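You operate a simulated robot arm through the tools that you are given. There is no shell and no other tool. Be economical: measure what you need, move in short steps, check, and stop when the job is done.

Carry out the task below with a simulated two-armed robot. There is one attempt and no reset: what you move stays moved.

JOB
Calibrate the gloss reader on the black tile, then read panel 1.
Fine: one hand holds the reader still while the other presses CAL. The reader goes back in its cradle.

It is judged by the outcome, as a careful person would: the job done as asked, and still so three seconds after it is handed in. It fails if anything else is knocked over, pushed out of place, dropped, spilled or broken.

ROBOT AND FRAMES
Two 7-joint arms with two-finger parallel grippers on one trunk, on a base that drives. Base frame: it is fixed to the floor where the robot stands at the start and does not move with it; the origin is under the middle of the robot, x ahead of it, y to its left, z up; the surface under the hand at the start is at about z = 900. Lengths are in mm, angles in degrees, forces in N, time in s.
The left shoulder is at the start at [69, 182, 1111], the right one opposite. With the tool pointing down near the work surface each hand reaches from about 300 to 740 mm from the robot's upright axis, wherever it stands, measured 20 degrees to its own side. Places, roughly: black tile [500, -200, 900]; cal button [400, -100, 900]; reader cradle [500, -100, 900]. Payload 3.91 kg a hand.
Tool frame (each hand has its own): the origin (TCP) lies between the finger pads and is the grasp point; the fingertips stand 30 mm ahead of it; z points along the fingers, y is the line along which they close. Largest opening 110 mm; finger width 20, thickness 10; the body of the gripper, 48 by 112 mm, starts 55 mm behind the TCP.
Orientation is that of the tool frame in the base frame, as a unit quaternion [w, x, y, z]. With the fingers straight down and closing along the base's y, the tool's x points along the base's -x, its y along +y and its z along -z.

CONTROLS
- The arms move only by the tool arm_command. It takes "left_series", "right_series" or both (then of equal length, played together; a hand with none holds still); each is text: rows parted by semicolons, each of 6 numbers parted by spaces: the shift along the tool's x, y, z in mm, then the turn, a rotation vector about the tool's x, y, z in degrees. In form: dx dy dz rx ry rz; .... A call has 1 to 12 rows; each row is the pose to reach, as a shift and turn from the pose commanded when the call began, along the tool's axes at that moment. "left_hand" and "right_hand" are, for a hand that has rows, the closure, from 0 (fully open) to 1 (shut), set as the call begins (left out, the last holds). Rows are played at 5 a second. More than 50 mm and 8.6 degrees between two rows, or a gripper value outside its range, and nothing of the call is played. A pose out of reach is approached as far as the arm can. The call stops where the force on the tool passes 40 N (or 10 N more than at its start, if that is more) or the arm is blocked; 0.2 s more then pass. The fingers move at their own pace (about 72 mm/s each) and stop on an object; they squeeze with about 36 N. The grip force told is the motor's: it shows also when the fingers shut on nothing. Time passes only in rows, and 0.2 s behind the last, so rows that repeat a pose let the fingers close. The reply holds the time, the measured pose of the TCP, the force on the tool along the base axes, the opening and the grip force, in the units named above and with some noise, with the torque about the TCP (base axes, N m) and any sound that the robot's microphone picked up.
- Cameras (640 x 400 px; columns grow to the right, rows downward): "scene" is now at [217, 3.5, 1297.7]; the picture's right is [0.04, -1.00, 0.00], its down [-0.61, -0.02, -0.79] and it looks along [0.79, 0.03, -0.61] (base axes); focal length 214 px, centre (320, 200). "left" rides on the left gripper at [72, -17, -103] in its tool frame; the picture's right is [0.23, 0.97, 0.00], its down [-0.76, 0.18, -0.62] and it looks along [-0.61, 0.14, 0.78] (tool axes); focal length 222 px, centre (320, 200). "right" rides on the right gripper at [72, 17, -103] in its tool frame; the picture's right is [-0.23, 0.97, 0.00], its down [-0.76, -0.18, -0.62] and it looks along [-0.61, -0.14, 0.78] (tool axes); focal length 222 px, centre (320, 200).
- get_image(camera): a new picture of that camera. The clock stands still meanwhile.
- move_column(by): slides the trunk up (or, below 0, down) by that many mm; the arms and the scene camera ride with it, the base frame stays. It gives what a move gives, with no picture.
- roll_base(legs): drives the robot by 1 to 6 legs, each [ahead, left, turn to the left] in mm, mm and degrees, along the robot's own axes; the way and the turn of a leg run together, so that a leg with both is an arc; at most 1500 mm and 180 degrees a leg. The arms and the cameras ride along, it lands a little off, and it stops where it bumps. It gives what a move gives.
- aim_head(pan, tilt): turns the head with the scene camera to pan (to the left, within 80 degrees either way) and tilt (down, from -29 to 69), counted from straight ahead of the robot. It gives what a move gives.
- measure_at(camera, pixels): there is no depth. For up to 12 entries [column, row, z] of the newest picture of that camera ("zoom" is the newest enlarged one), the place [x, y] in the base frame at which the ray of that pixel passes the height z, good to about 2 mm, but the place of the scene camera against the robot may be out by one fixed shift of up to 12 mm in any direction. The clock stands still meanwhile.
- close_up(camera, box): a new picture of the part [left, top, right, bottom] of that camera's present view, enlarged. The clock stands still meanwhile.
- job_done(): hands the job in; it is judged then, once.

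Work in short steps. Measure before you move; look again where a grasp or a placing could have gone wrong, and mend it. You have 80 turns and 58 pictures in all, those below and enlarged ones among them. Open the grippers and draw the arms clear of the work before you hand the job in, unless the task says otherwise; then end with one line.

The tools are called after "Emit:" by a JSON object that holds its "method" and its "body". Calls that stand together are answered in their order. arm_command: Moves the arms, as the interface text tells. Its arguments: {"type":"object","properties":{"left_series":{"type":"string"},"left_hand":{"type":"number"},"right_series":{"type":"string"},"right_hand":{"type":"number"}},"required":[]} The other tools are called the same way: move_column (by) slides the trunk up or down; roll_base (legs) drives the base; aim_head (pan, tilt) turns the head that bears the scene camera; get_image (camera) takes a picture; measure_at (camera, pixels) gives the place at which the rays of pixels pass given heights; close_up (camera, box) takes an enlarged picture of a part of a camera's view; job_done () hands the job in.

At the start:

```text
clock: 0.0
left_position: [323.3, 170.5, 1161.0]
left_orientation: [0.0, 0.0, 1.0, 0.0]
left_ft_force: [-0.3, -0.6, 0.2]
left_ft_torque: [0.02, -0.04, 0.01]
left_gripper_width: 110.0
left_grasp_force: 0.0
right_position: [409.5, -135.5, 1246.0]
right_orientation: [0.0, 0.001, 1.0, 0.0]
right_ft_force: [-0.2, -0.3, -0.4]
right_ft_torque: [0.01, 0.02, -0.02]
right_gripper_width: 109.9
right_grasp_force: 0.1
trunk travel left (down, up): [-375.0, 139.0]
robot x, y, heading: [1.3, 4.1, -0.2]
head pan, tilt: [2.3, 37.5]
```

scene: 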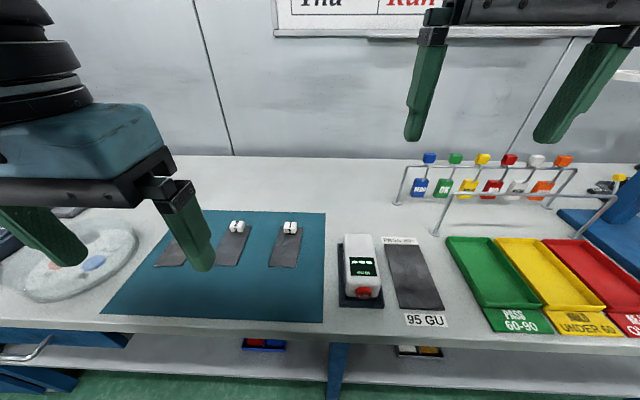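
right: 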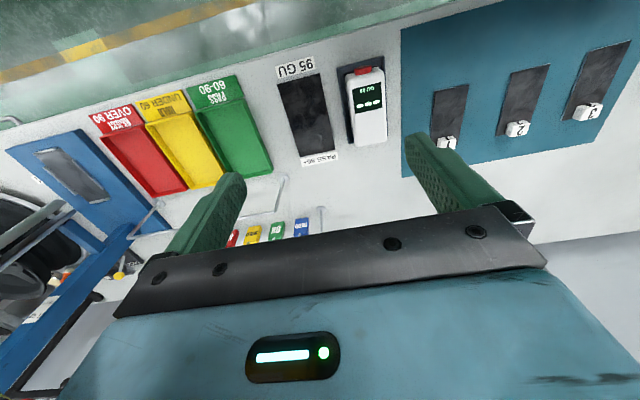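
left: 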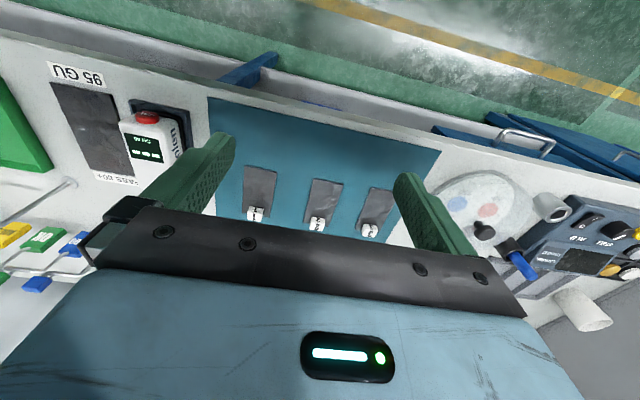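

The scene shows the reader in its cradle near (362,270), the black tile at (413,277), and panels on the blue mat. I'll take enlarged views to read the labels.

Emit:
{"method": "close_up", "body": {"camera": "scene", "box": [320, 210, 480, 340]}}

Emit:
{"method": "close_up", "body": {"camera": "right", "box": [260, 40, 640, 200]}}

Emit:
{"method": "close_up", "body": {"camera": "scene", "box": [260, 0, 460, 60]}}

```text
3.08 times, centred on (400, 275) of scene
```

zoom: 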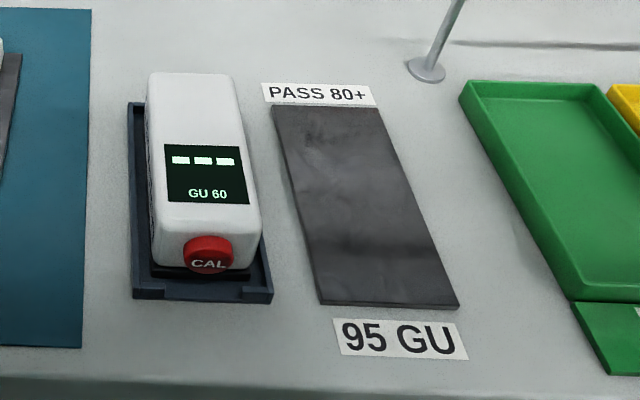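

```text
1.68 times, centred on (450, 120) of right
```

zoom: 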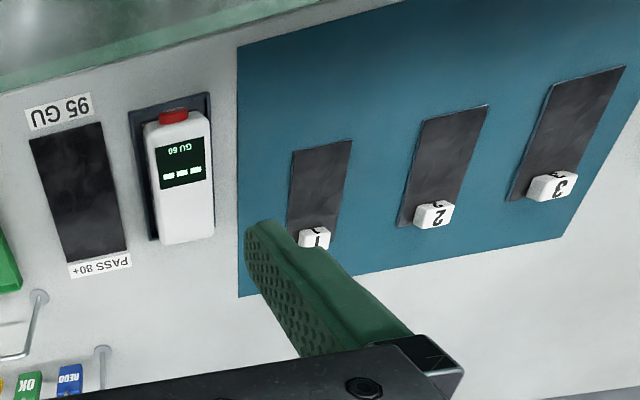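

```text
3.20 times, centred on (360, 30) of scene
```

zoom: 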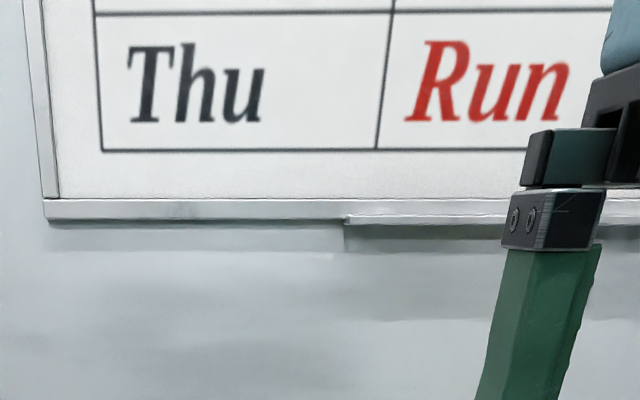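

Panel 1 is the one nearest the cradle, and CAL is on the reader's near end. I'll measure tile, cradle, panel and reader from the right and left views, which also lets me triangulate the reader's height.

Emit:
{"method": "measure_at", "body": {"camera": "right", "pixels": [[277.8, 83.2, 900], [319.4, 73.7, 900], [336, 149.7, 900], [300.4, 158.6, 900], [337.2, 66.6, 900], [384.7, 56.5, 900], [433.4, 91.5, 900], [468.4, 85, 900], [356.2, 145.5, 950], [386.5, 140.8, 950], [347.3, 75.5, 950], [383.5, 67.7, 950]]}}

Emit:
{"method": "close_up", "body": {"camera": "left", "box": [40, 50, 280, 200]}}

```text
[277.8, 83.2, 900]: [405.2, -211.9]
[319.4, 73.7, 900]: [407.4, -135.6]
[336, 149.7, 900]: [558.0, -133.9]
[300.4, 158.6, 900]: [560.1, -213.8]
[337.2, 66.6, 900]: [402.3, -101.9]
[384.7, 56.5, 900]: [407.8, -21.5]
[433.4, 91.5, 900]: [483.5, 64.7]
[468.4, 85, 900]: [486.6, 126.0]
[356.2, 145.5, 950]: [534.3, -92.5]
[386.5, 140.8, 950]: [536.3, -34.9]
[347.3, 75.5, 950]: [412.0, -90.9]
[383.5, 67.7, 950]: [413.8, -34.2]
```

```text
2.67 times, centred on (160, 125) of left
```

zoom: 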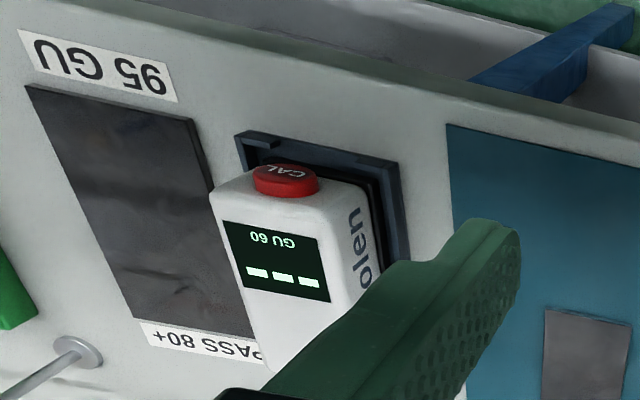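

The tile spans about x 405–560, y −213…−135, and the reader is about 57 wide around y −63. I'll bring the right hand nearer, staying high, for a closer look.

Emit:
{"method": "arm_command", "body": {"right_series": "0 25 40 0 0 0; 0 50 80 0 0 0; 0 73 116 0 0 0; 0 73 116 0 0 0", "right_hand": 0}}

Emit:
{"method": "get_image", "body": {"camera": "right"}}

```text
clock: 1.0
left_position: [322.2, 169.1, 1159.5]
left_orientation: [-0.001, 0.0, 1.0, -0.001]
left_ft_force: [-0.6, -0.4, -0.4]
left_ft_torque: [0.01, -0.03, -0.03]
left_gripper_width: 110.0
left_grasp_force: 0.0
right_position: [411.4, -61.9, 1130.0]
right_orientation: [0.001, 0.0, 1.0, 0.001]
right_ft_force: [-0.2, -0.2, -0.1]
right_ft_torque: [-0.02, 0.01, 0.0]
right_gripper_width: 110.1
right_grasp_force: 0.1
trunk travel left (down, up): [-375.0, 139.0]
robot x, y, heading: [1.0, -1.6, 0.2]
head pan, tilt: [2.3, 37.5]
```

```text
50 pictures are left
```

right: 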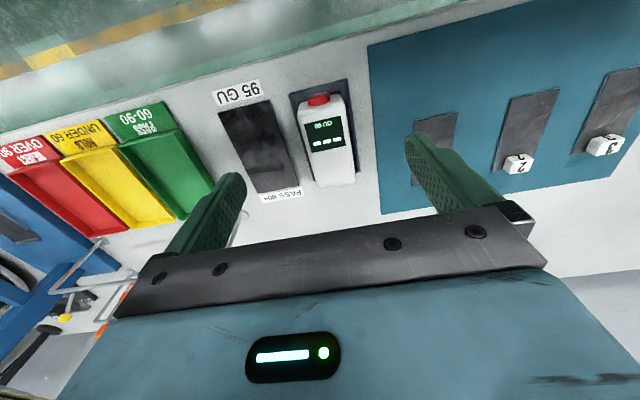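

The reader is at (328,140) and is best viewed upside down from here; I'll enlarge it and panel 1.

Emit:
{"method": "close_up", "body": {"camera": "right", "box": [210, 70, 370, 220]}}

Emit:
{"method": "measure_at", "body": {"camera": "right", "pixels": [[290, 94, 900], [347, 79, 900], [219, 111, 900], [271, 100, 900], [301, 183, 900], [258, 193, 900], [318, 186, 950], [355, 181, 950], [318, 186, 940], [355, 181, 940]]}}

```text
2.67 times, centred on (290, 145) of right
```

zoom: 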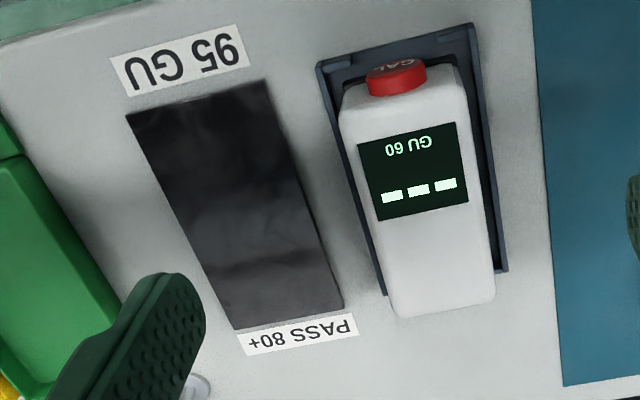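

```text
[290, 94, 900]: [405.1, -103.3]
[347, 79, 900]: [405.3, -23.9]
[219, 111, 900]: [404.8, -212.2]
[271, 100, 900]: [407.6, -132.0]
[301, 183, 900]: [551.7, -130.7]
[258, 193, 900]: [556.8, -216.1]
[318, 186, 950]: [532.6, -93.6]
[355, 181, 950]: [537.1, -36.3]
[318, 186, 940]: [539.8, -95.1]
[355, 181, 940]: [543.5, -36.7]
```

I'll triangulate the reader's top height using the left view's near corner (zoom (210,195) → (118.8,123)), and the button top.

Emit:
{"method": "measure_at", "body": {"camera": "left", "pixels": [[118.8, 123, 950], [118.8, 123, 930], [118.8, 123, 970], [147, 118, 960], [147, 118, 970], [147, 118, 980], [128.5, 100, 900], [189, 110.5, 900]]}}

Emit:
{"method": "measure_at", "body": {"camera": "zoom", "pixels": [[340, 112, 950], [340, 112, 930], [340, 112, 970], [397, 68, 960], [397, 68, 970], [397, 68, 980], [462, 78, 950], [495, 300, 950], [397, 315, 950], [505, 270, 900], [388, 293, 900]]}}

```text
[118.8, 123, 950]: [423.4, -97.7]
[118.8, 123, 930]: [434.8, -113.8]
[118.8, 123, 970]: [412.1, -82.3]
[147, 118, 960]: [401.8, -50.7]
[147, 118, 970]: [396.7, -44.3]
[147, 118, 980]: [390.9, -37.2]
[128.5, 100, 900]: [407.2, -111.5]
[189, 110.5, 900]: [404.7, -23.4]
```

```text
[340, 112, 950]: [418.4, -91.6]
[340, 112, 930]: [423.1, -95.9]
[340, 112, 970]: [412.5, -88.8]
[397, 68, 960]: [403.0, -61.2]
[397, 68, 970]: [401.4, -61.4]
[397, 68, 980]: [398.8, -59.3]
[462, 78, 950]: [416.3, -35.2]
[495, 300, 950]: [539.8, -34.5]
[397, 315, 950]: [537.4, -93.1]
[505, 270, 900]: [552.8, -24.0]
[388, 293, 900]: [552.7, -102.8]
```

Cross-checking puts the reader body at x 415–540, y −92…−35, top z≈957, with the CAL button protruding from its front end face toward the robot. Now I'll measure panel 1 and its tag from the left camera.

Emit:
{"method": "close_up", "body": {"camera": "left", "box": [190, 130, 430, 280]}}

Emit:
{"method": "close_up", "body": {"camera": "scene", "box": [210, 200, 370, 310]}}

```text
2.67 times, centred on (310, 205) of left
```

zoom: 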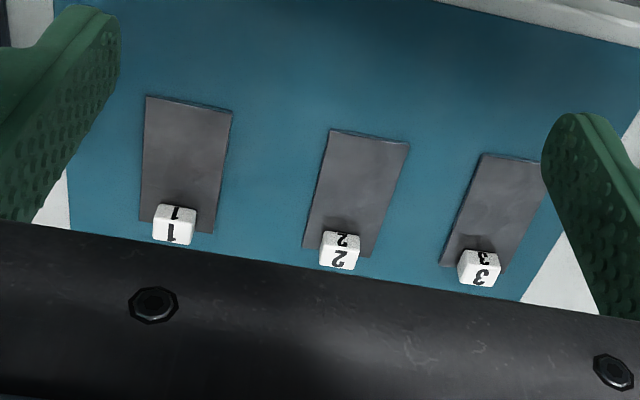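

```text
3.64 times, centred on (290, 255) of scene
```

zoom: 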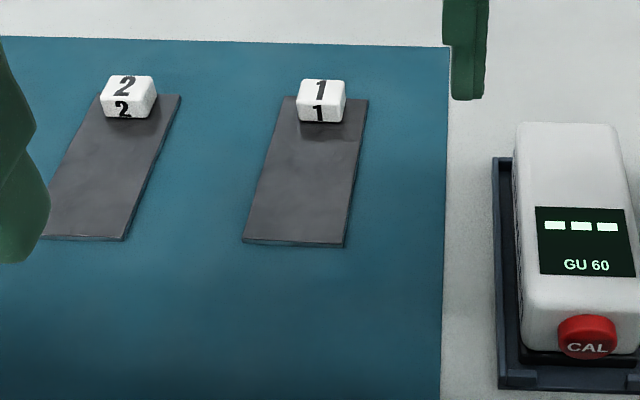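

Emit:
{"method": "measure_at", "body": {"camera": "left", "pixels": [[244.4, 165.6, 903], [277, 171.6, 903], [242.1, 213.3, 903], [269.9, 217.8, 903], [247.6, 206.5, 920], [262, 208, 920]]}}

Emit:
{"method": "measure_at", "body": {"camera": "zoom", "pixels": [[243, 242, 903], [343, 247, 903], [290, 97, 903], [368, 100, 903], [299, 121, 903], [342, 122, 903], [490, 387, 900], [493, 157, 905]]}}

```text
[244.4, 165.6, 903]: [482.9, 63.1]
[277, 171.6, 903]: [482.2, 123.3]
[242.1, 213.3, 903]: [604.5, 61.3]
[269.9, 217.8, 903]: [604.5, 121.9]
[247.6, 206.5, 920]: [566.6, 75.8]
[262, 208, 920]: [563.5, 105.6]
```

```text
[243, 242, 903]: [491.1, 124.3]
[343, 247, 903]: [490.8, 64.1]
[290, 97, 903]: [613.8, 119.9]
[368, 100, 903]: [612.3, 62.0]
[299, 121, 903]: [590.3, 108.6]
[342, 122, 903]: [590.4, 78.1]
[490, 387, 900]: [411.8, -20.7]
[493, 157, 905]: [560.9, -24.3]
```

Panel 1 spans x 482–604, y 62–123, with its tag's front at x≈582 (scene camera reads +8 mm in x). I'll move the right hand over the rear half of the reader and go down partway, then check.

Emit:
{"method": "arm_command", "body": {"right_series": "-40 -1 0 0 0 0; -86 -1 0 0 0 0; -86 -1 45 0 0 0; -86 -1 90 0 0 0; -86 -1 110 0 0 0; -86 -1 110 0 0 0", "right_hand": 0}}

Emit:
{"method": "get_image", "body": {"camera": "right"}}

Emit:
{"method": "get_image", "body": {"camera": "scene"}}

```text
clock: 2.4
left_position: [323.7, 170.3, 1160.8]
left_orientation: [0.0, 0.0, 1.0, 0.0]
left_ft_force: [0.4, 0.1, -0.3]
left_ft_torque: [0.01, 0.01, 0.03]
left_gripper_width: 110.1
left_grasp_force: 0.1
right_position: [496.7, -61.5, 1021.3]
right_orientation: [0.0, 0.0, 1.0, 0.001]
right_ft_force: [-0.5, 0.2, -0.4]
right_ft_torque: [-0.01, 0.02, 0.0]
right_gripper_width: 110.1
right_grasp_force: 0.1
trunk travel left (down, up): [-375.0, 139.0]
robot x, y, heading: [-3.3, -0.6, -0.3]
head pan, tilt: [2.3, 37.5]
```

```text
46 pictures are left
```

right: 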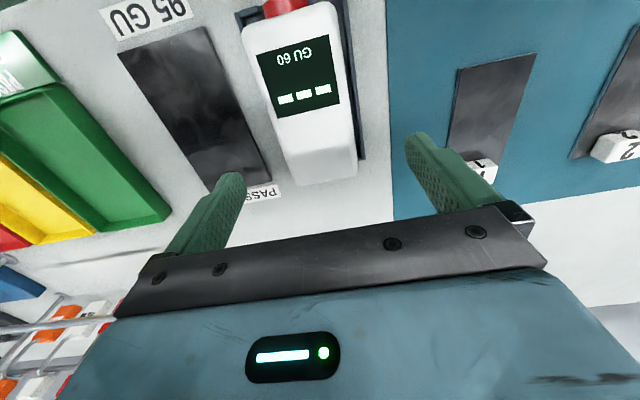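

```text
45 pictures are left
```

scene: 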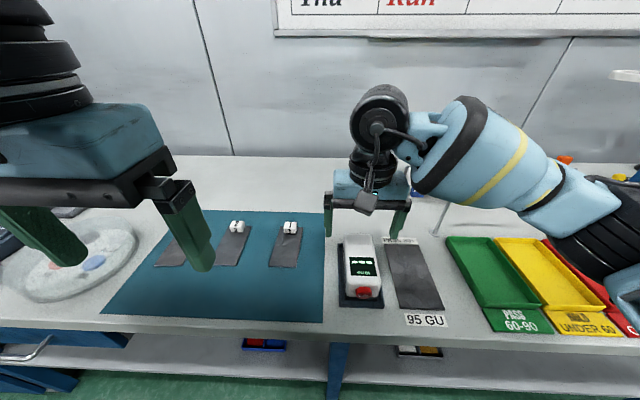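

The fingers straddle the reader (body between columns ~245–355, fingers at 235 and 415). I'll descend to TCP z≈948 with the fingers open.

Emit:
{"method": "arm_command", "body": {"right_series": "0 -1 35 0 0 0; 0 -1 60 0 0 0; 0 -1 73 0 0 0; 0 -1 73 0 0 0", "right_hand": 0}}

Emit:
{"method": "get_image", "body": {"camera": "right"}}

Emit:
{"method": "close_up", "body": {"camera": "scene", "box": [300, 170, 460, 320]}}

```text
clock: 3.4
left_position: [324.2, 170.1, 1160.7]
left_orientation: [0.0, 0.0, 1.0, 0.0]
left_ft_force: [-1.1, -0.5, -1.0]
left_ft_torque: [0.05, 0.0, 0.01]
left_gripper_width: 109.9
left_grasp_force: 0.1
right_position: [495.5, -63.8, 947.0]
right_orientation: [0.0, 0.0, 1.0, 0.001]
right_ft_force: [-0.9, -0.2, 0.0]
right_ft_torque: [0.0, 0.01, -0.01]
right_gripper_width: 109.8
right_grasp_force: 0.1
trunk travel left (down, up): [-375.0, 139.0]
robot x, y, heading: [3.4, 0.4, 0.1]
head pan, tilt: [2.3, 37.5]
```

```text
44 pictures are left
```

right: 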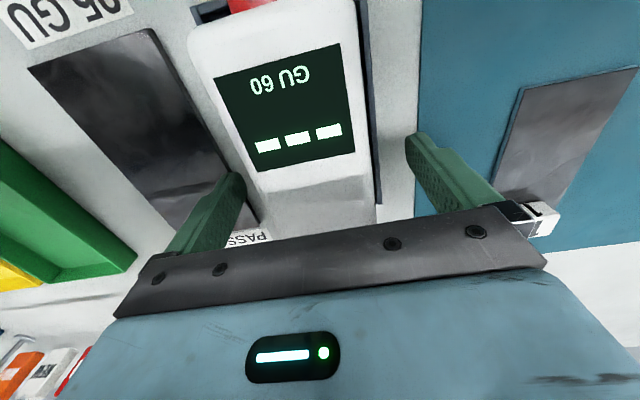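

```text
2.67 times, centred on (380, 245) of scene
```

zoom: 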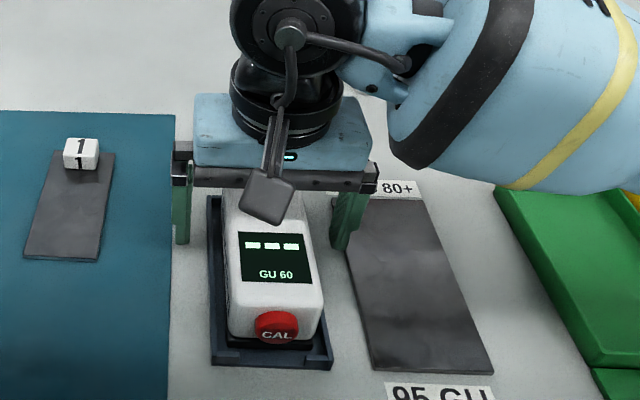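

The fingers flank the reader cleanly. I'll close the grip.

Emit:
{"method": "arm_command", "body": {"right_series": "0 0 0 0 0 0; 0 0 0 0 0 0; 0 0 0 0 0 0; 0 0 0 0 0 0; 0 0 0 0 0 0", "right_hand": 1}}

Emit:
{"method": "get_image", "body": {"camera": "right"}}

```text
clock: 4.6
left_position: [323.3, 169.8, 1160.3]
left_orientation: [0.0, 0.0, 1.0, 0.0]
left_ft_force: [0.7, 0.5, 0.0]
left_ft_torque: [0.0, 0.0, -0.02]
left_gripper_width: 110.1
left_grasp_force: 0.2
right_position: [496.0, -63.6, 948.5]
right_orientation: [0.0, 0.0, 1.0, 0.001]
right_ft_force: [-0.8, -1.2, -0.2]
right_ft_torque: [-0.06, -0.05, 0.0]
right_gripper_width: 59.6
right_grasp_force: 35.8
trunk travel left (down, up): [-375.0, 139.0]
robot x, y, heading: [2.5, 0.2, -0.1]
head pan, tilt: [2.3, 37.5]
```

```text
42 pictures are left
```

right: 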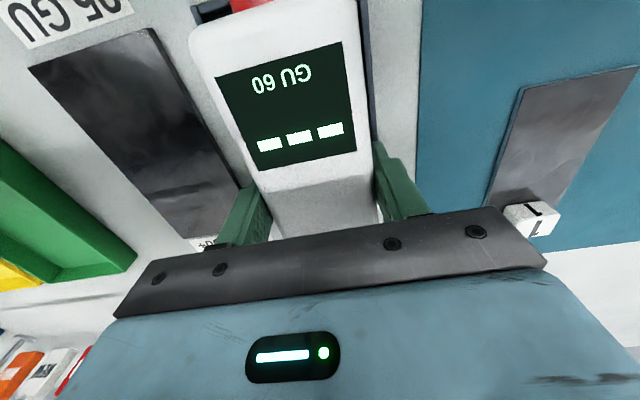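

The grip is at 59.6 mm with 36 N. I'll lift by 50 mm and verify that the reader follows.

Emit:
{"method": "arm_command", "body": {"right_series": "0 0 -10 0 0 0; 0 0 -25 0 0 0; 0 0 -50 0 0 0; 0 0 -50 0 0 0"}}

Emit:
{"method": "close_up", "body": {"camera": "scene", "box": [300, 170, 460, 320]}}

Emit:
{"method": "close_up", "body": {"camera": "left", "box": [40, 50, 280, 200]}}

```text
clock: 5.6
left_position: [323.8, 169.4, 1160.5]
left_orientation: [0.0, 0.001, 1.0, 0.0]
left_ft_force: [0.1, 0.5, -0.9]
left_ft_torque: [0.01, -0.04, 0.01]
left_gripper_width: 110.0
left_grasp_force: 0.1
right_position: [497.1, -62.7, 999.3]
right_orientation: [0.0, 0.0, 1.0, 0.001]
right_ft_force: [-0.5, 1.1, -2.9]
right_ft_torque: [0.03, -0.05, 0.01]
right_gripper_width: 59.5
right_grasp_force: 35.9
trunk travel left (down, up): [-375.0, 139.0]
robot x, y, heading: [0.2, 1.2, -0.1]
head pan, tilt: [2.3, 37.5]
```

```text
2.67 times, centred on (380, 245) of scene
```

zoom: 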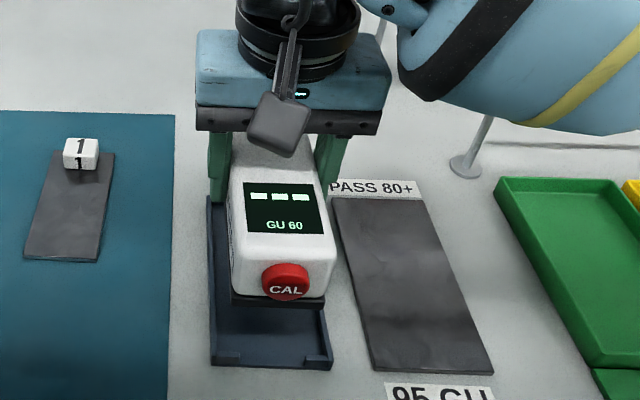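

```text
2.67 times, centred on (160, 125) of left
```

zoom: 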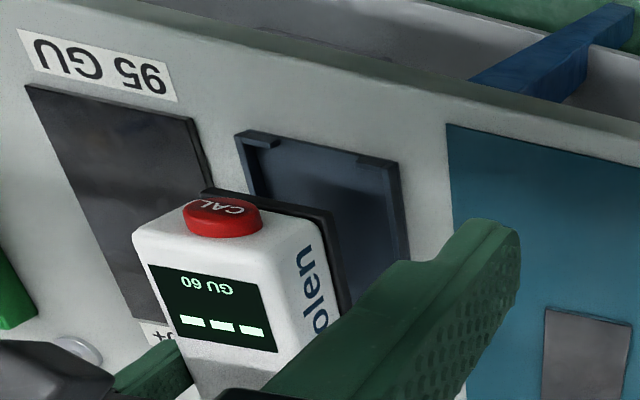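

The reader is held level. I'll carry it over the tile (y −173) and look from above before lowering.

Emit:
{"method": "arm_command", "body": {"right_series": "0 -35 0 0 0 0; 0 -75 0 0 0 0; 0 -110 0 0 0 0; 0 -110 0 0 0 0; 0 -110 30 0 0 0; 0 -110 30 0 0 0"}}

Emit:
{"method": "close_up", "body": {"camera": "scene", "box": [340, 180, 500, 330]}}

Emit:
{"method": "get_image", "body": {"camera": "left"}}

```text
clock: 7.0
left_position: [323.6, 169.0, 1159.0]
left_orientation: [0.0, 0.0, 1.0, 0.0]
left_ft_force: [-0.3, -1.3, -0.2]
left_ft_torque: [-0.01, 0.0, 0.01]
left_gripper_width: 110.2
left_grasp_force: 0.0
right_position: [496.8, -174.3, 970.0]
right_orientation: [0.001, 0.0, 1.0, 0.0]
right_ft_force: [-0.5, 0.0, -3.2]
right_ft_torque: [0.0, -0.08, 0.01]
right_gripper_width: 59.8
right_grasp_force: 36.2
trunk travel left (down, up): [-375.0, 139.0]
robot x, y, heading: [3.1, -1.9, 0.1]
head pan, tilt: [2.3, 37.5]
```

```text
2.67 times, centred on (420, 255) of scene
```

zoom: 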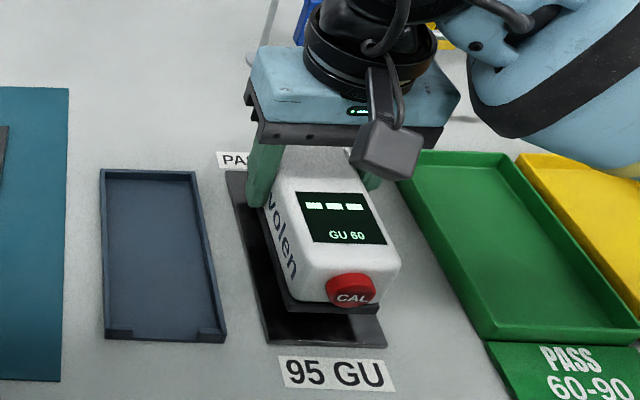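

```text
38 pictures are left
```

left: 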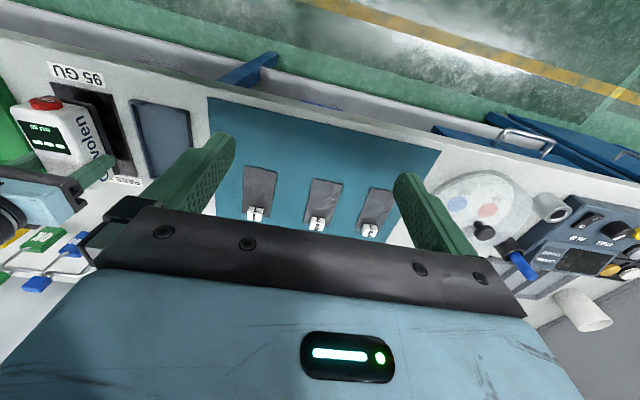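

It is centred over the tile. I'll lower in small steps and watch the vertical force.

Emit:
{"method": "arm_command", "body": {"right_series": "0 0 8 0 0 0; 0 0 14 0 0 0; 0 0 18 0 0 0; 0 0 20 0 0 0; 0 0 20 0 0 0"}}

```text
clock: 8.2
left_position: [322.4, 169.7, 1161.9]
left_orientation: [-0.001, 0.001, 1.0, 0.001]
left_ft_force: [-0.5, -0.6, 0.0]
left_ft_torque: [-0.03, -0.02, 0.05]
left_gripper_width: 110.0
left_grasp_force: 0.2
right_position: [495.8, -173.6, 950.3]
right_orientation: [0.002, 0.0, 1.0, 0.001]
right_ft_force: [2.9, -2.0, 18.3]
right_ft_torque: [-0.3, 0.93, 0.22]
right_gripper_width: 59.7
right_grasp_force: 36.2
trunk travel left (down, up): [-375.0, 139.0]
robot x, y, heading: [0.2, 1.0, 0.2]
head pan, tilt: [2.3, 37.5]
```

Contact shows 18 N; I'll back off a millimetre so it rests lightly, and look.

Emit:
{"method": "arm_command", "body": {"right_series": "0 0 -0.8 0 0 0; 0 0 -0.8 0 0 0"}}

Emit:
{"method": "close_up", "body": {"camera": "scene", "box": [340, 180, 500, 330]}}

```text
clock: 8.8
left_position: [322.9, 170.2, 1160.7]
left_orientation: [0.0, 0.0, 1.0, 0.001]
left_ft_force: [-0.5, -0.5, -0.3]
left_ft_torque: [0.0, -0.03, -0.03]
left_gripper_width: 110.1
left_grasp_force: 0.0
right_position: [497.1, -174.5, 949.2]
right_orientation: [0.001, 0.001, 1.0, 0.0]
right_ft_force: [5.1, -2.7, 18.3]
right_ft_torque: [-0.1, -0.54, 0.14]
right_gripper_width: 60.1
right_grasp_force: 36.3
trunk travel left (down, up): [-375.0, 139.0]
robot x, y, heading: [-0.2, 1.4, 0.0]
head pan, tilt: [2.3, 37.5]
```

```text
2.67 times, centred on (420, 255) of scene
```

zoom: 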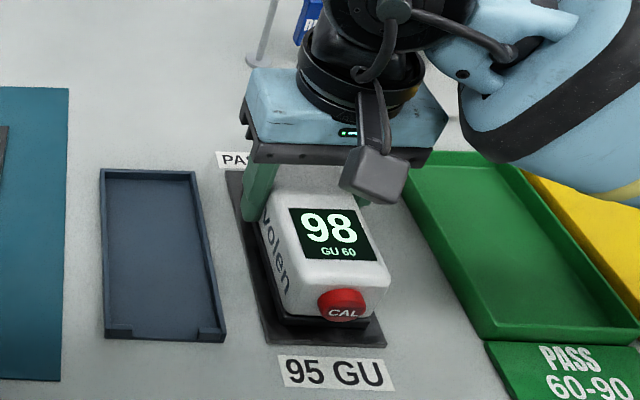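

The reader reads 98 on its own on contact, while the tile is 95 GU, so CAL is needed. Before bringing the left hand across, I'll look at where the right arm lies and locate the button face.

Emit:
{"method": "measure_at", "body": {"camera": "zoom", "pixels": [[342, 311, 945], [342, 311, 935], [342, 311, 925], [342, 292, 950], [342, 320, 925], [283, 345, 904], [385, 347, 904]]}}

Emit:
{"method": "aim_head", "body": {"pan": -35, "tilt": 50}}

Emit:
{"method": "get_image", "body": {"camera": "scene"}}

```text
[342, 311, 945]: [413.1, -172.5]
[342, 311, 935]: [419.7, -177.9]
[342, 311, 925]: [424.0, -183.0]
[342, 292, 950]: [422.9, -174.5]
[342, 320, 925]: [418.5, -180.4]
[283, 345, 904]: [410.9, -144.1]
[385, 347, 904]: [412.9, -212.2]
```

```text
clock: 9.8
left_position: [323.8, 170.7, 1162.4]
left_orientation: [0.0, 0.0, 1.0, 0.0]
left_ft_force: [0.3, 0.2, -0.1]
left_ft_torque: [0.0, 0.02, -0.01]
left_gripper_width: 109.9
left_grasp_force: 0.0
right_position: [496.0, -174.8, 949.6]
right_orientation: [0.003, 0.001, 1.0, -0.001]
right_ft_force: [7.4, -3.2, 22.2]
right_ft_torque: [-0.16, -0.74, -0.01]
right_gripper_width: 59.8
right_grasp_force: 36.3
trunk travel left (down, up): [-375.0, 139.0]
robot x, y, heading: [-0.8, 0.6, 0.1]
head pan, tilt: [-35.0, 50.0]
```

```text
36 pictures are left
```

scene: 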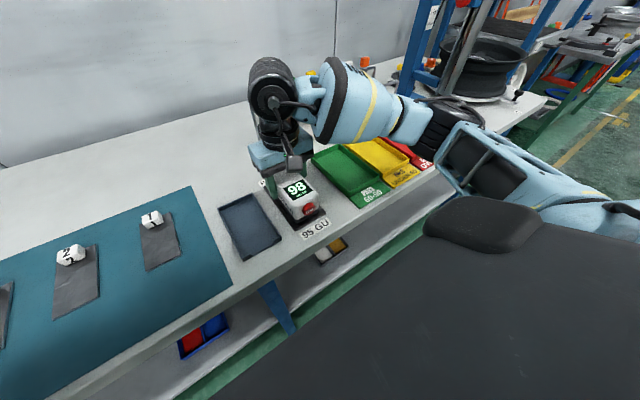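

The right arm lies well off to the right, so the space in front of the reader is free. I'll close the left hand and bring it across at height, tilting the fingers 40° forward.

Emit:
{"method": "arm_command", "body": {"left_series": "2 -40 10 0 -5 0; 4 -80 20 0 -10 0; 6 -120 30 0 -15 0; 8 -160 45 0 -20 0; 10 -200 60 0 -25 0; 12 -240 70 0 -30 0; 13 -280 80 0 -35 0; 14 -312 90 0 -40 0; 14 -344 100 0 -40 0; 14 -344 100 0 -40 0", "left_hand": 1}}

Emit:
{"method": "get_image", "body": {"camera": "scene"}}

Emit:
{"method": "get_image", "body": {"camera": "left"}}

```text
clock: 10.2
left_position: [322.1, 142.3, 1151.0]
left_orientation: [0.033, 0.005, 0.999, 0.005]
left_ft_force: [-2.6, 5.0, -5.5]
left_ft_torque: [-0.47, -0.97, -0.55]
left_gripper_width: 52.7
left_grasp_force: 0.1
right_position: [496.0, -175.0, 949.8]
right_orientation: [0.001, -0.001, 1.0, 0.0]
right_ft_force: [-0.3, -3.6, 4.6]
right_ft_torque: [0.02, 0.64, 0.28]
right_gripper_width: 59.8
right_grasp_force: 35.4
trunk travel left (down, up): [-375.0, 139.0]
robot x, y, heading: [-4.7, -2.6, 0.0]
head pan, tilt: [-35.0, 50.0]
stopped in row 2 (left hand): the force on the tool passed its limit at 81 N (the readings are from after the stop); the commanded pose is now the measured one
```

```text
35 pictures are left
```

scene: 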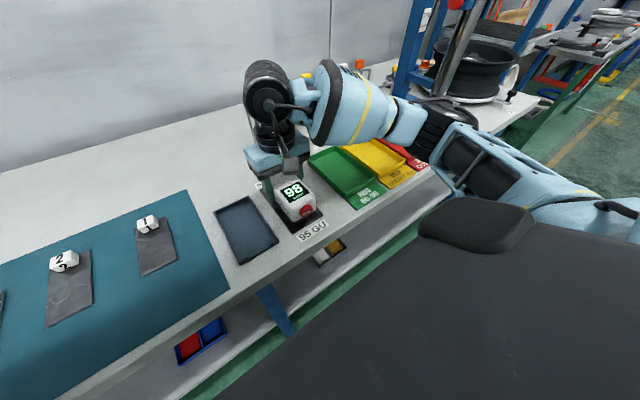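

```text
34 pictures are left
```

left: 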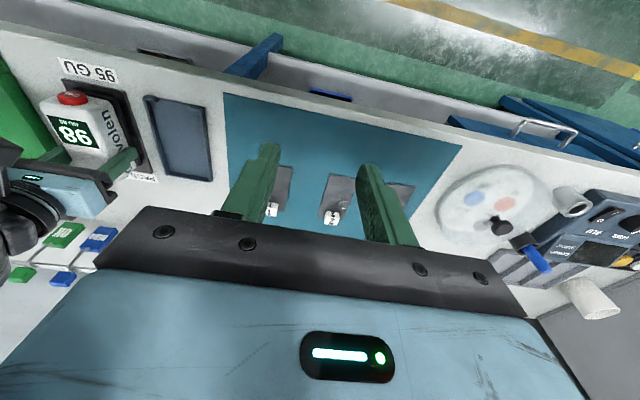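

The left hand stopped almost immediately on an 81 N spike, with nothing on the bench near it, so it was probably its own arm or trunk. I'll look at the left arm.

Emit:
{"method": "aim_head", "body": {"pan": 40, "tilt": 40}}

Emit:
{"method": "get_image", "body": {"camera": "scene"}}

Emit:
{"method": "close_up", "body": {"camera": "left", "box": [0, 50, 240, 200]}}

```text
clock: 11.7
left_position: [322.2, 142.3, 1151.9]
left_orientation: [0.035, 0.01, 0.999, 0.005]
left_ft_force: [-2.5, 67.7, -1.8]
left_ft_torque: [-8.38, -0.55, -5.97]
left_gripper_width: 0.1
left_grasp_force: 35.7
right_position: [495.8, -174.7, 949.7]
right_orientation: [0.001, 0.0, 1.0, 0.0]
right_ft_force: [0.1, -2.3, 9.2]
right_ft_torque: [-0.43, 0.01, 0.09]
right_gripper_width: 59.8
right_grasp_force: 36.6
trunk travel left (down, up): [-375.0, 139.0]
robot x, y, heading: [1.5, -2.0, -0.2]
head pan, tilt: [40.0, 40.0]
```

```text
33 pictures are left
```

scene: 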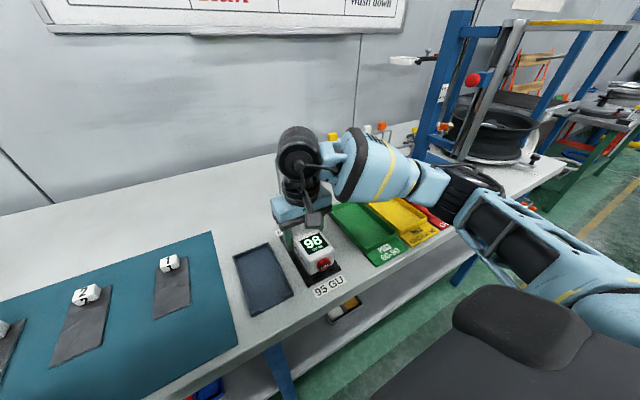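

```text
2.67 times, centred on (120, 125) of left
```

zoom: 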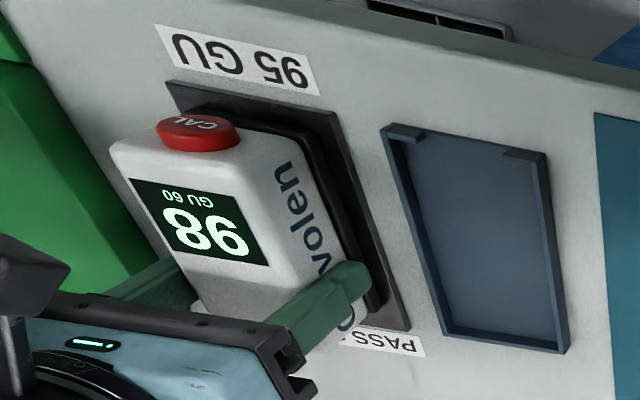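

The view didn't turn and the left hand now feels +68 N in y: the head and left wrist are touching each other. I'll turn the head back right to release, then move the left hand away from it.

Emit:
{"method": "aim_head", "body": {"pan": -35, "tilt": 50}}

```text
clock: 13.2
left_position: [321.9, 141.7, 1152.2]
left_orientation: [0.034, 0.003, 0.999, 0.003]
left_ft_force: [3.1, 14.0, -21.2]
left_ft_torque: [-1.1, -1.68, -1.16]
left_gripper_width: 0.0
left_grasp_force: 36.3
right_position: [495.7, -174.7, 949.2]
right_orientation: [0.001, 0.001, 1.0, 0.002]
right_ft_force: [1.2, 0.3, 10.8]
right_ft_torque: [-0.29, -0.21, 0.03]
right_gripper_width: 59.6
right_grasp_force: 35.8
trunk travel left (down, up): [-375.0, 139.0]
robot x, y, heading: [-1.7, 2.6, -0.0]
head pan, tilt: [-35.0, 50.0]
```

Still slight contact. I'll retreat the left hand to its own side, then forward and down, undoing the tilt.

Emit:
{"method": "arm_command", "body": {"left_series": "0 15 5 0 0 0; 0 30 10 0 0 0; -20 40 30 0 2 0; -40 40 60 0 4 0; -60 40 90 0 4 0; -60 40 90 0 4 0"}}

Emit:
{"method": "get_image", "body": {"camera": "left"}}

```text
clock: 14.6
left_position: [389.5, 181.6, 1064.9]
left_orientation: [0.0, 0.005, 1.0, 0.004]
left_ft_force: [0.5, -1.3, 0.1]
left_ft_torque: [0.03, -0.02, 0.01]
left_gripper_width: 0.1
left_grasp_force: 36.0
right_position: [494.7, -174.5, 950.0]
right_orientation: [0.001, 0.0, 1.0, 0.001]
right_ft_force: [0.2, -1.2, 11.2]
right_ft_torque: [-0.13, -0.25, -0.02]
right_gripper_width: 59.7
right_grasp_force: 36.0
trunk travel left (down, up): [-375.0, 139.0]
robot x, y, heading: [1.8, 0.6, -0.0]
head pan, tilt: [-35.0, 50.0]
```

```text
31 pictures are left
```

left: 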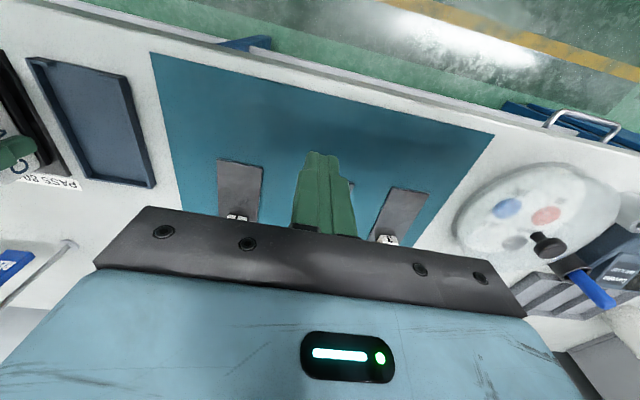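

The hand is free. I'll cross at lower height and well forward of the head, first to y≈−20, fingers down.

Emit:
{"method": "arm_command", "body": {"left_series": "0 -30 0 0 0 0; 0 -60 0 0 0 0; 5 -90 0 0 0 0; 10 -120 0 0 0 0; 15 -150 0 0 0 0; 20 -180 0 0 0 0; 20 -200 0 0 0 0; 20 -200 0 0 0 0"}}

Emit:
{"method": "get_image", "body": {"camera": "scene"}}

```text
clock: 16.4
left_position: [367.5, -19.5, 1064.3]
left_orientation: [-0.001, 0.004, 1.0, 0.004]
left_ft_force: [-0.7, 0.0, 0.0]
left_ft_torque: [0.01, -0.02, 0.03]
left_gripper_width: 0.0
left_grasp_force: 36.2
right_position: [496.9, -174.6, 949.8]
right_orientation: [0.002, 0.0, 1.0, 0.001]
right_ft_force: [-0.8, -0.5, 9.9]
right_ft_torque: [-0.16, 0.06, 0.07]
right_gripper_width: 59.8
right_grasp_force: 35.9
trunk travel left (down, up): [-375.0, 139.0]
robot x, y, heading: [-1.0, 2.0, -0.0]
head pan, tilt: [-35.0, 50.0]
```

```text
30 pictures are left
```

scene: 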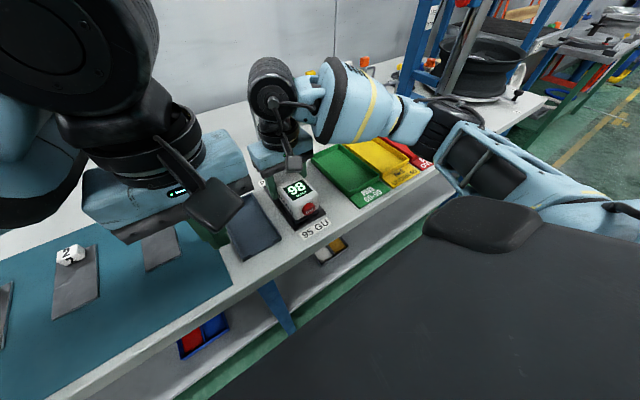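

Clear so far. I'll lower to ~z 970 while leaning the fingers toward −y (wrist stays left), then see.

Emit:
{"method": "arm_command", "body": {"left_series": "5 -10 25 4 0 0; 10 -20 50 8 0 0; 15 -30 75 12 0 0; 20 -40 95 16 0 0; 20 -60 95 20 0 0; 20 -80 95 24 0 0; 20 -80 95 24 0 0"}}

Emit:
{"method": "get_image", "body": {"camera": "scene"}}

Emit:
{"method": "get_image", "body": {"camera": "left"}}

```text
clock: 18.0
left_position: [346.5, -97.6, 970.0]
left_orientation: [-0.002, 0.004, 0.979, -0.205]
left_ft_force: [-0.2, 0.1, 0.2]
left_ft_torque: [-0.01, 0.02, -0.01]
left_gripper_width: 0.2
left_grasp_force: 35.8
right_position: [496.7, -173.5, 949.7]
right_orientation: [0.0, 0.0, 1.0, 0.0]
right_ft_force: [-0.8, -0.5, 7.4]
right_ft_torque: [-0.13, 0.05, -0.06]
right_gripper_width: 59.8
right_grasp_force: 36.4
trunk travel left (down, up): [-375.0, 139.0]
robot x, y, heading: [-1.5, -0.9, 0.1]
head pan, tilt: [-35.0, 50.0]
```

```text
29 pictures are left
```

scene: 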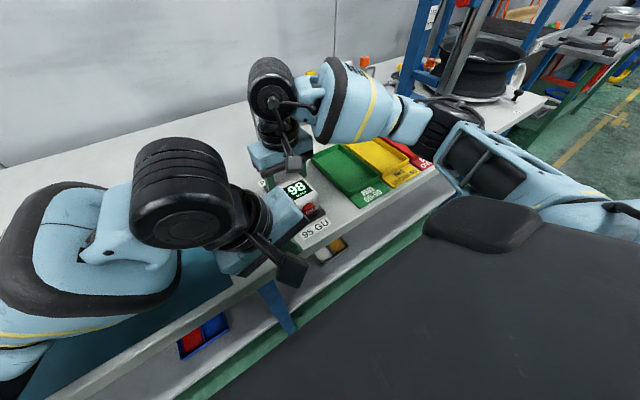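

```text
28 pictures are left
```

left: 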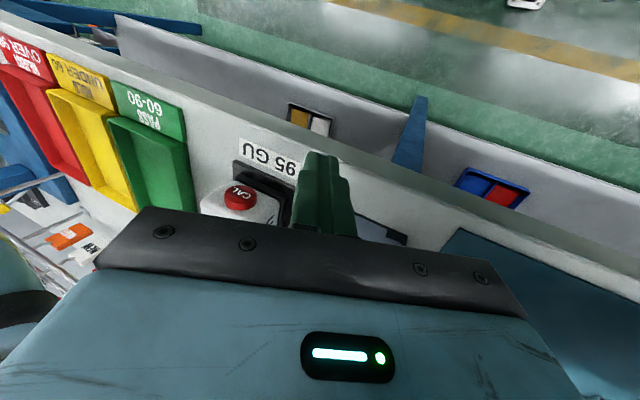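

The left hand crossed without contact, and the button shows at (240,197) in the left view. I'll locate it precisely.

Emit:
{"method": "close_up", "body": {"camera": "left", "box": [180, 140, 340, 240]}}

Emit:
{"method": "measure_at", "body": {"camera": "left", "pixels": [[239, 195, 930], [239, 195, 940], [239, 195, 950], [224, 196, 940], [254, 198, 940]]}}

```text
4.00 times, centred on (260, 190) of left
```

zoom: 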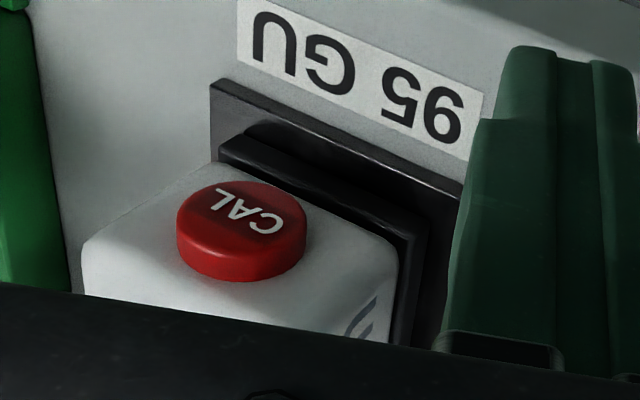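

```text
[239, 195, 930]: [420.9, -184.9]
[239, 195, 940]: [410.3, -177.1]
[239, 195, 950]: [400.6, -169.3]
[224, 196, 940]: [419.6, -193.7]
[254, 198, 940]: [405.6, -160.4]
```

The button face centre is about (406, −174, 940), facing the robot. I'll bring the left fingertip in front of it, pitch the fingers forward 20°, and stop ~25 mm short.

Emit:
{"method": "arm_command", "body": {"left_series": "0 -20 14 0 0 0; 0 -40 28 0 -5 0; 0 -58 40 0 -10 0; 0 -58 40 0 -15 0; 0 -58 40 0 -20 0; -15 -58 40 0 -20 0; -15 -58 40 0 -20 0"}}

Emit:
{"method": "get_image", "body": {"camera": "left"}}

Emit:
{"method": "close_up", "body": {"camera": "scene", "box": [200, 110, 360, 250]}}

```text
clock: 19.6
left_position: [360.2, -164.6, 955.3]
left_orientation: [0.168, -0.032, 0.965, -0.201]
left_ft_force: [-0.7, 0.0, -0.4]
left_ft_torque: [0.0, 0.01, -0.04]
left_gripper_width: 0.2
left_grasp_force: 36.4
right_position: [495.4, -174.6, 950.3]
right_orientation: [0.001, -0.001, 1.0, 0.002]
right_ft_force: [-2.1, 1.3, 8.2]
right_ft_torque: [-0.13, 0.03, 0.06]
right_gripper_width: 59.9
right_grasp_force: 36.1
trunk travel left (down, up): [-375.0, 139.0]
robot x, y, heading: [-1.3, -1.5, 0.0]
head pan, tilt: [-35.0, 50.0]
```

```text
26 pictures are left
```

left: 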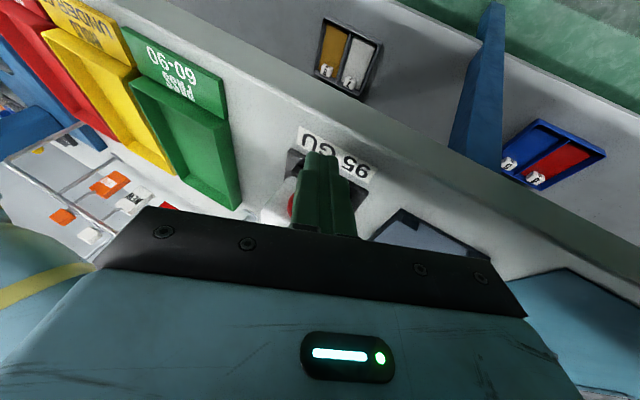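

```text
2.86 times, centred on (280, 180) of scene
```

zoom: 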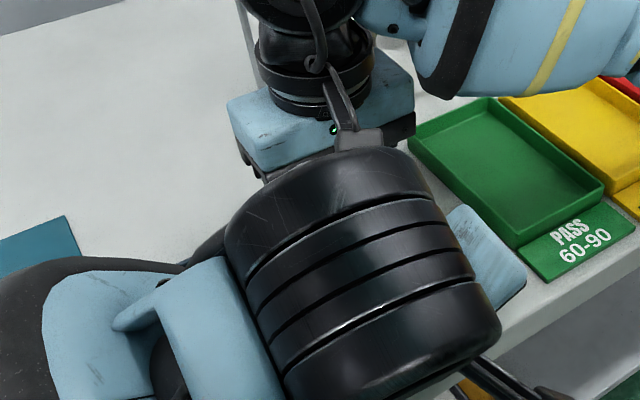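

The scene view is blocked by the left wrist, and in the left view the button (red at (290,205)) is just behind the fingers. I'll check from the right camera.

Emit:
{"method": "get_image", "body": {"camera": "right"}}

Emit:
{"method": "close_up", "body": {"camera": "left", "box": [250, 120, 410, 240]}}

```text
24 pictures are left
```

right: 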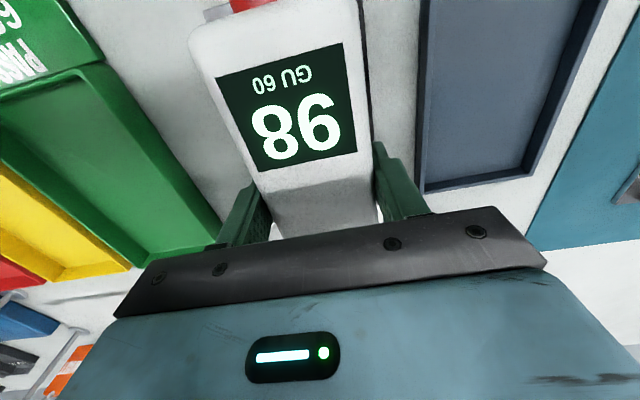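

```text
3.33 times, centred on (330, 180) of left
```

zoom: 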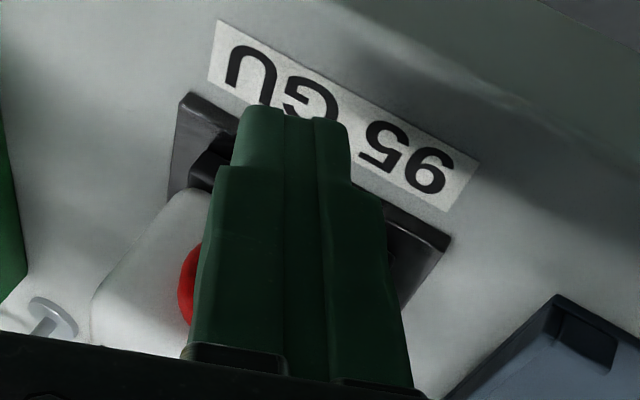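

The tip lines up by the numbers (contact expected ~29 mm ahead). I'll advance along +x in small steps and watch the force.

Emit:
{"method": "arm_command", "body": {"left_series": "-11 -1.8 4.9 0 0 0; -18.5 -1.8 7.6 0 0 0; -22.3 -1.8 9 0 0 0; -24.1 -1.8 9.7 0 0 0; -26 -1.8 10.4 0 0 0; -26 -1.8 10.4 0 0 0"}}

Emit:
{"method": "close_up", "body": {"camera": "right", "box": [180, 0, 440, 180]}}

```text
clock: 21.0
left_position: [396.6, -162.3, 965.0]
left_orientation: [0.184, -0.029, 0.962, -0.2]
left_ft_force: [-18.2, -0.7, -7.1]
left_ft_torque: [0.08, 0.54, -0.17]
left_gripper_width: 0.0
left_grasp_force: 36.4
right_position: [498.0, -170.1, 952.8]
right_orientation: [0.004, 0.001, 1.0, -0.001]
right_ft_force: [18.6, 0.1, 3.7]
right_ft_torque: [-0.01, 0.38, 0.02]
right_gripper_width: 59.9
right_grasp_force: 36.2
trunk travel left (down, up): [-375.0, 139.0]
robot x, y, heading: [2.7, 2.6, 0.0]
head pan, tilt: [-35.0, 50.0]
heard: click, click
```

```text
2.22 times, centred on (310, 90) of right
```

zoom: 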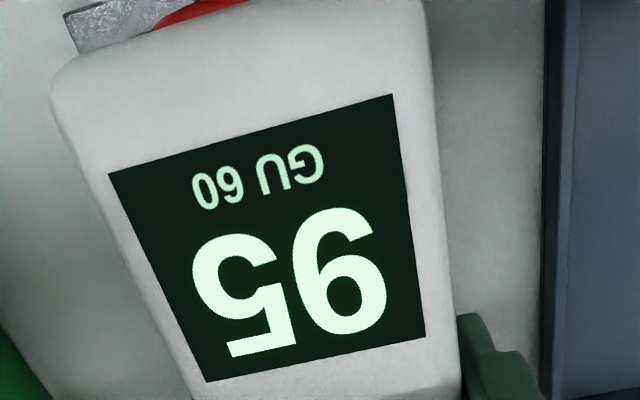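

Clicks were heard and the display now reads 95, matching the tile: calibrated. I'll back the left fingers off along −x.

Emit:
{"method": "arm_command", "body": {"left_series": "5 0 -2 0 0 0; 15 0 -5.5 0 0 0; 30 0 -11 0 0 0; 45 0 -16 0 0 0; 45 0 -16 0 0 0"}}

Emit:
{"method": "close_up", "body": {"camera": "right", "box": [180, 0, 440, 180]}}

```text
clock: 22.2
left_position: [333.5, -167.9, 955.1]
left_orientation: [0.171, -0.031, 0.964, -0.202]
left_ft_force: [-0.2, 0.1, 0.2]
left_ft_torque: [0.01, -0.02, -0.01]
left_gripper_width: 0.0
left_grasp_force: 36.1
right_position: [489.7, -173.5, 951.5]
right_orientation: [0.001, 0.0, 1.0, 0.0]
right_ft_force: [0.1, -0.5, -3.5]
right_ft_torque: [-0.03, -0.05, 0.0]
right_gripper_width: 59.6
right_grasp_force: 36.0
trunk travel left (down, up): [-375.0, 139.0]
robot x, y, heading: [-3.3, 2.1, 0.1]
head pan, tilt: [-35.0, 50.0]
```

```text
2.22 times, centred on (310, 90) of right
```

zoom: 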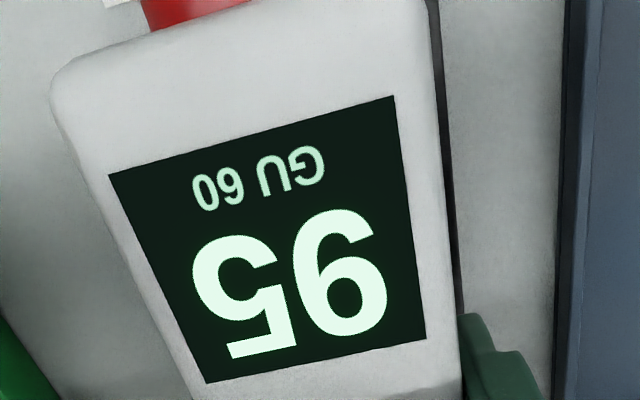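

Still 95. I'll withdraw the left hand back to its own side along the path it came, undoing the pitch first.

Emit:
{"method": "arm_command", "body": {"left_series": "-7 14 -9 0 5 0; -14 29 -17 0 10 0; -21 43 -26 0 15 0; -28.5 58 -34.5 0 20 0; -28.5 58 -34.5 0 20 0"}}

```text
clock: 23.6
left_position: [332.4, -112.2, 980.8]
left_orientation: [0.003, 0.016, 0.978, -0.209]
left_ft_force: [-0.2, 0.9, 0.1]
left_ft_torque: [0.01, 0.01, 0.01]
left_gripper_width: 0.1
left_grasp_force: 35.7
right_position: [481.2, -177.9, 956.2]
right_orientation: [0.008, 0.0, 1.0, 0.003]
right_ft_force: [-0.4, 0.5, -2.8]
right_ft_torque: [-0.02, -0.12, -0.02]
right_gripper_width: 59.9
right_grasp_force: 35.5
trunk travel left (down, up): [-375.0, 139.0]
robot x, y, heading: [-2.0, -2.3, 0.1]
head pan, tilt: [-35.0, 50.0]
stopped in row 5 (left hand): the arm was blocked; the commanded pose is now the measured one
```

The left arm reports blocked and the right hand has shifted ~10 mm, so something is touching. I'll look.

Emit:
{"method": "get_image", "body": {"camera": "scene"}}

Emit:
{"method": "get_image", "body": {"camera": "left"}}

```text
20 pictures are left
```

scene: 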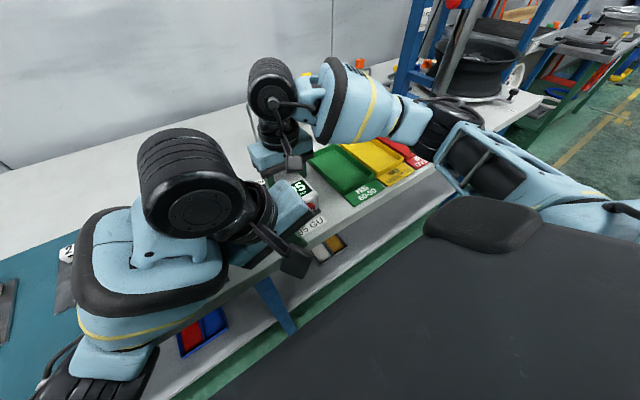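

```text
19 pictures are left
```

left: 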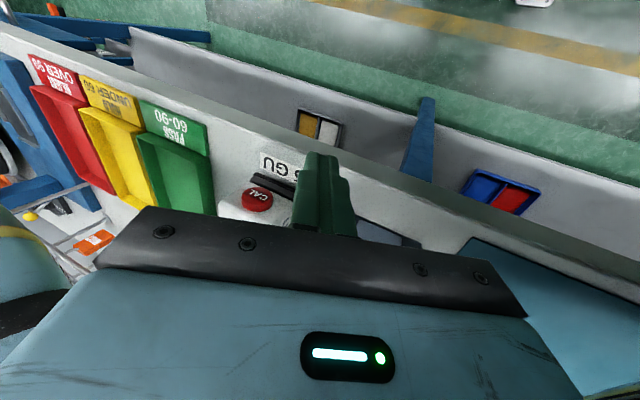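

The left hand is tucked closer (x 332) than when it came in (x 346–367), so its elbow is likely jammed near the bench front. I'll move the left hand up, forward and left to relieve it.

Emit:
{"method": "arm_command", "body": {"left_series": "-8 3 -15 0 0 0; -17 9 -35 0 0 0; -25 16 -62 0 0 0; -30 34 -90 -6 0 0; -32 52 -110 -12 0 0; -32 52 -110 -12 0 0"}}

Emit:
{"method": "get_image", "body": {"camera": "scene"}}

```text
clock: 25.0
left_position: [386.9, -12.9, 1052.7]
left_orientation: [-0.003, 0.01, 0.995, -0.103]
left_ft_force: [0.4, 0.3, 0.2]
left_ft_torque: [-0.01, 0.01, -0.01]
left_gripper_width: 0.0
left_grasp_force: 36.6
right_position: [495.7, -175.0, 948.6]
right_orientation: [0.0, 0.0, 1.0, 0.001]
right_ft_force: [0.0, -0.2, -1.2]
right_ft_torque: [-0.03, 0.06, -0.02]
right_gripper_width: 59.7
right_grasp_force: 35.9
trunk travel left (down, up): [-375.0, 139.0]
robot x, y, heading: [0.6, 1.0, -0.0]
head pan, tilt: [-35.0, 50.0]
```

```text
18 pictures are left
```

scene: 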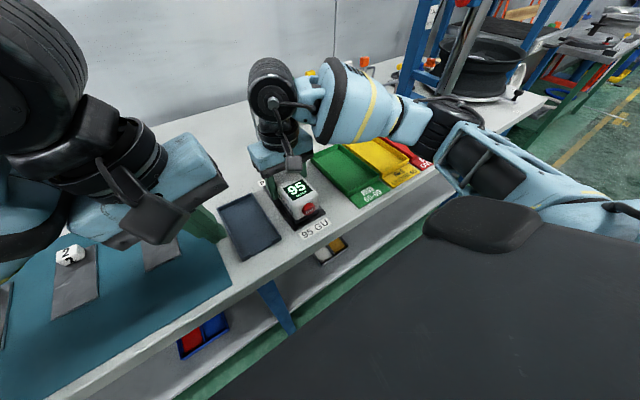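

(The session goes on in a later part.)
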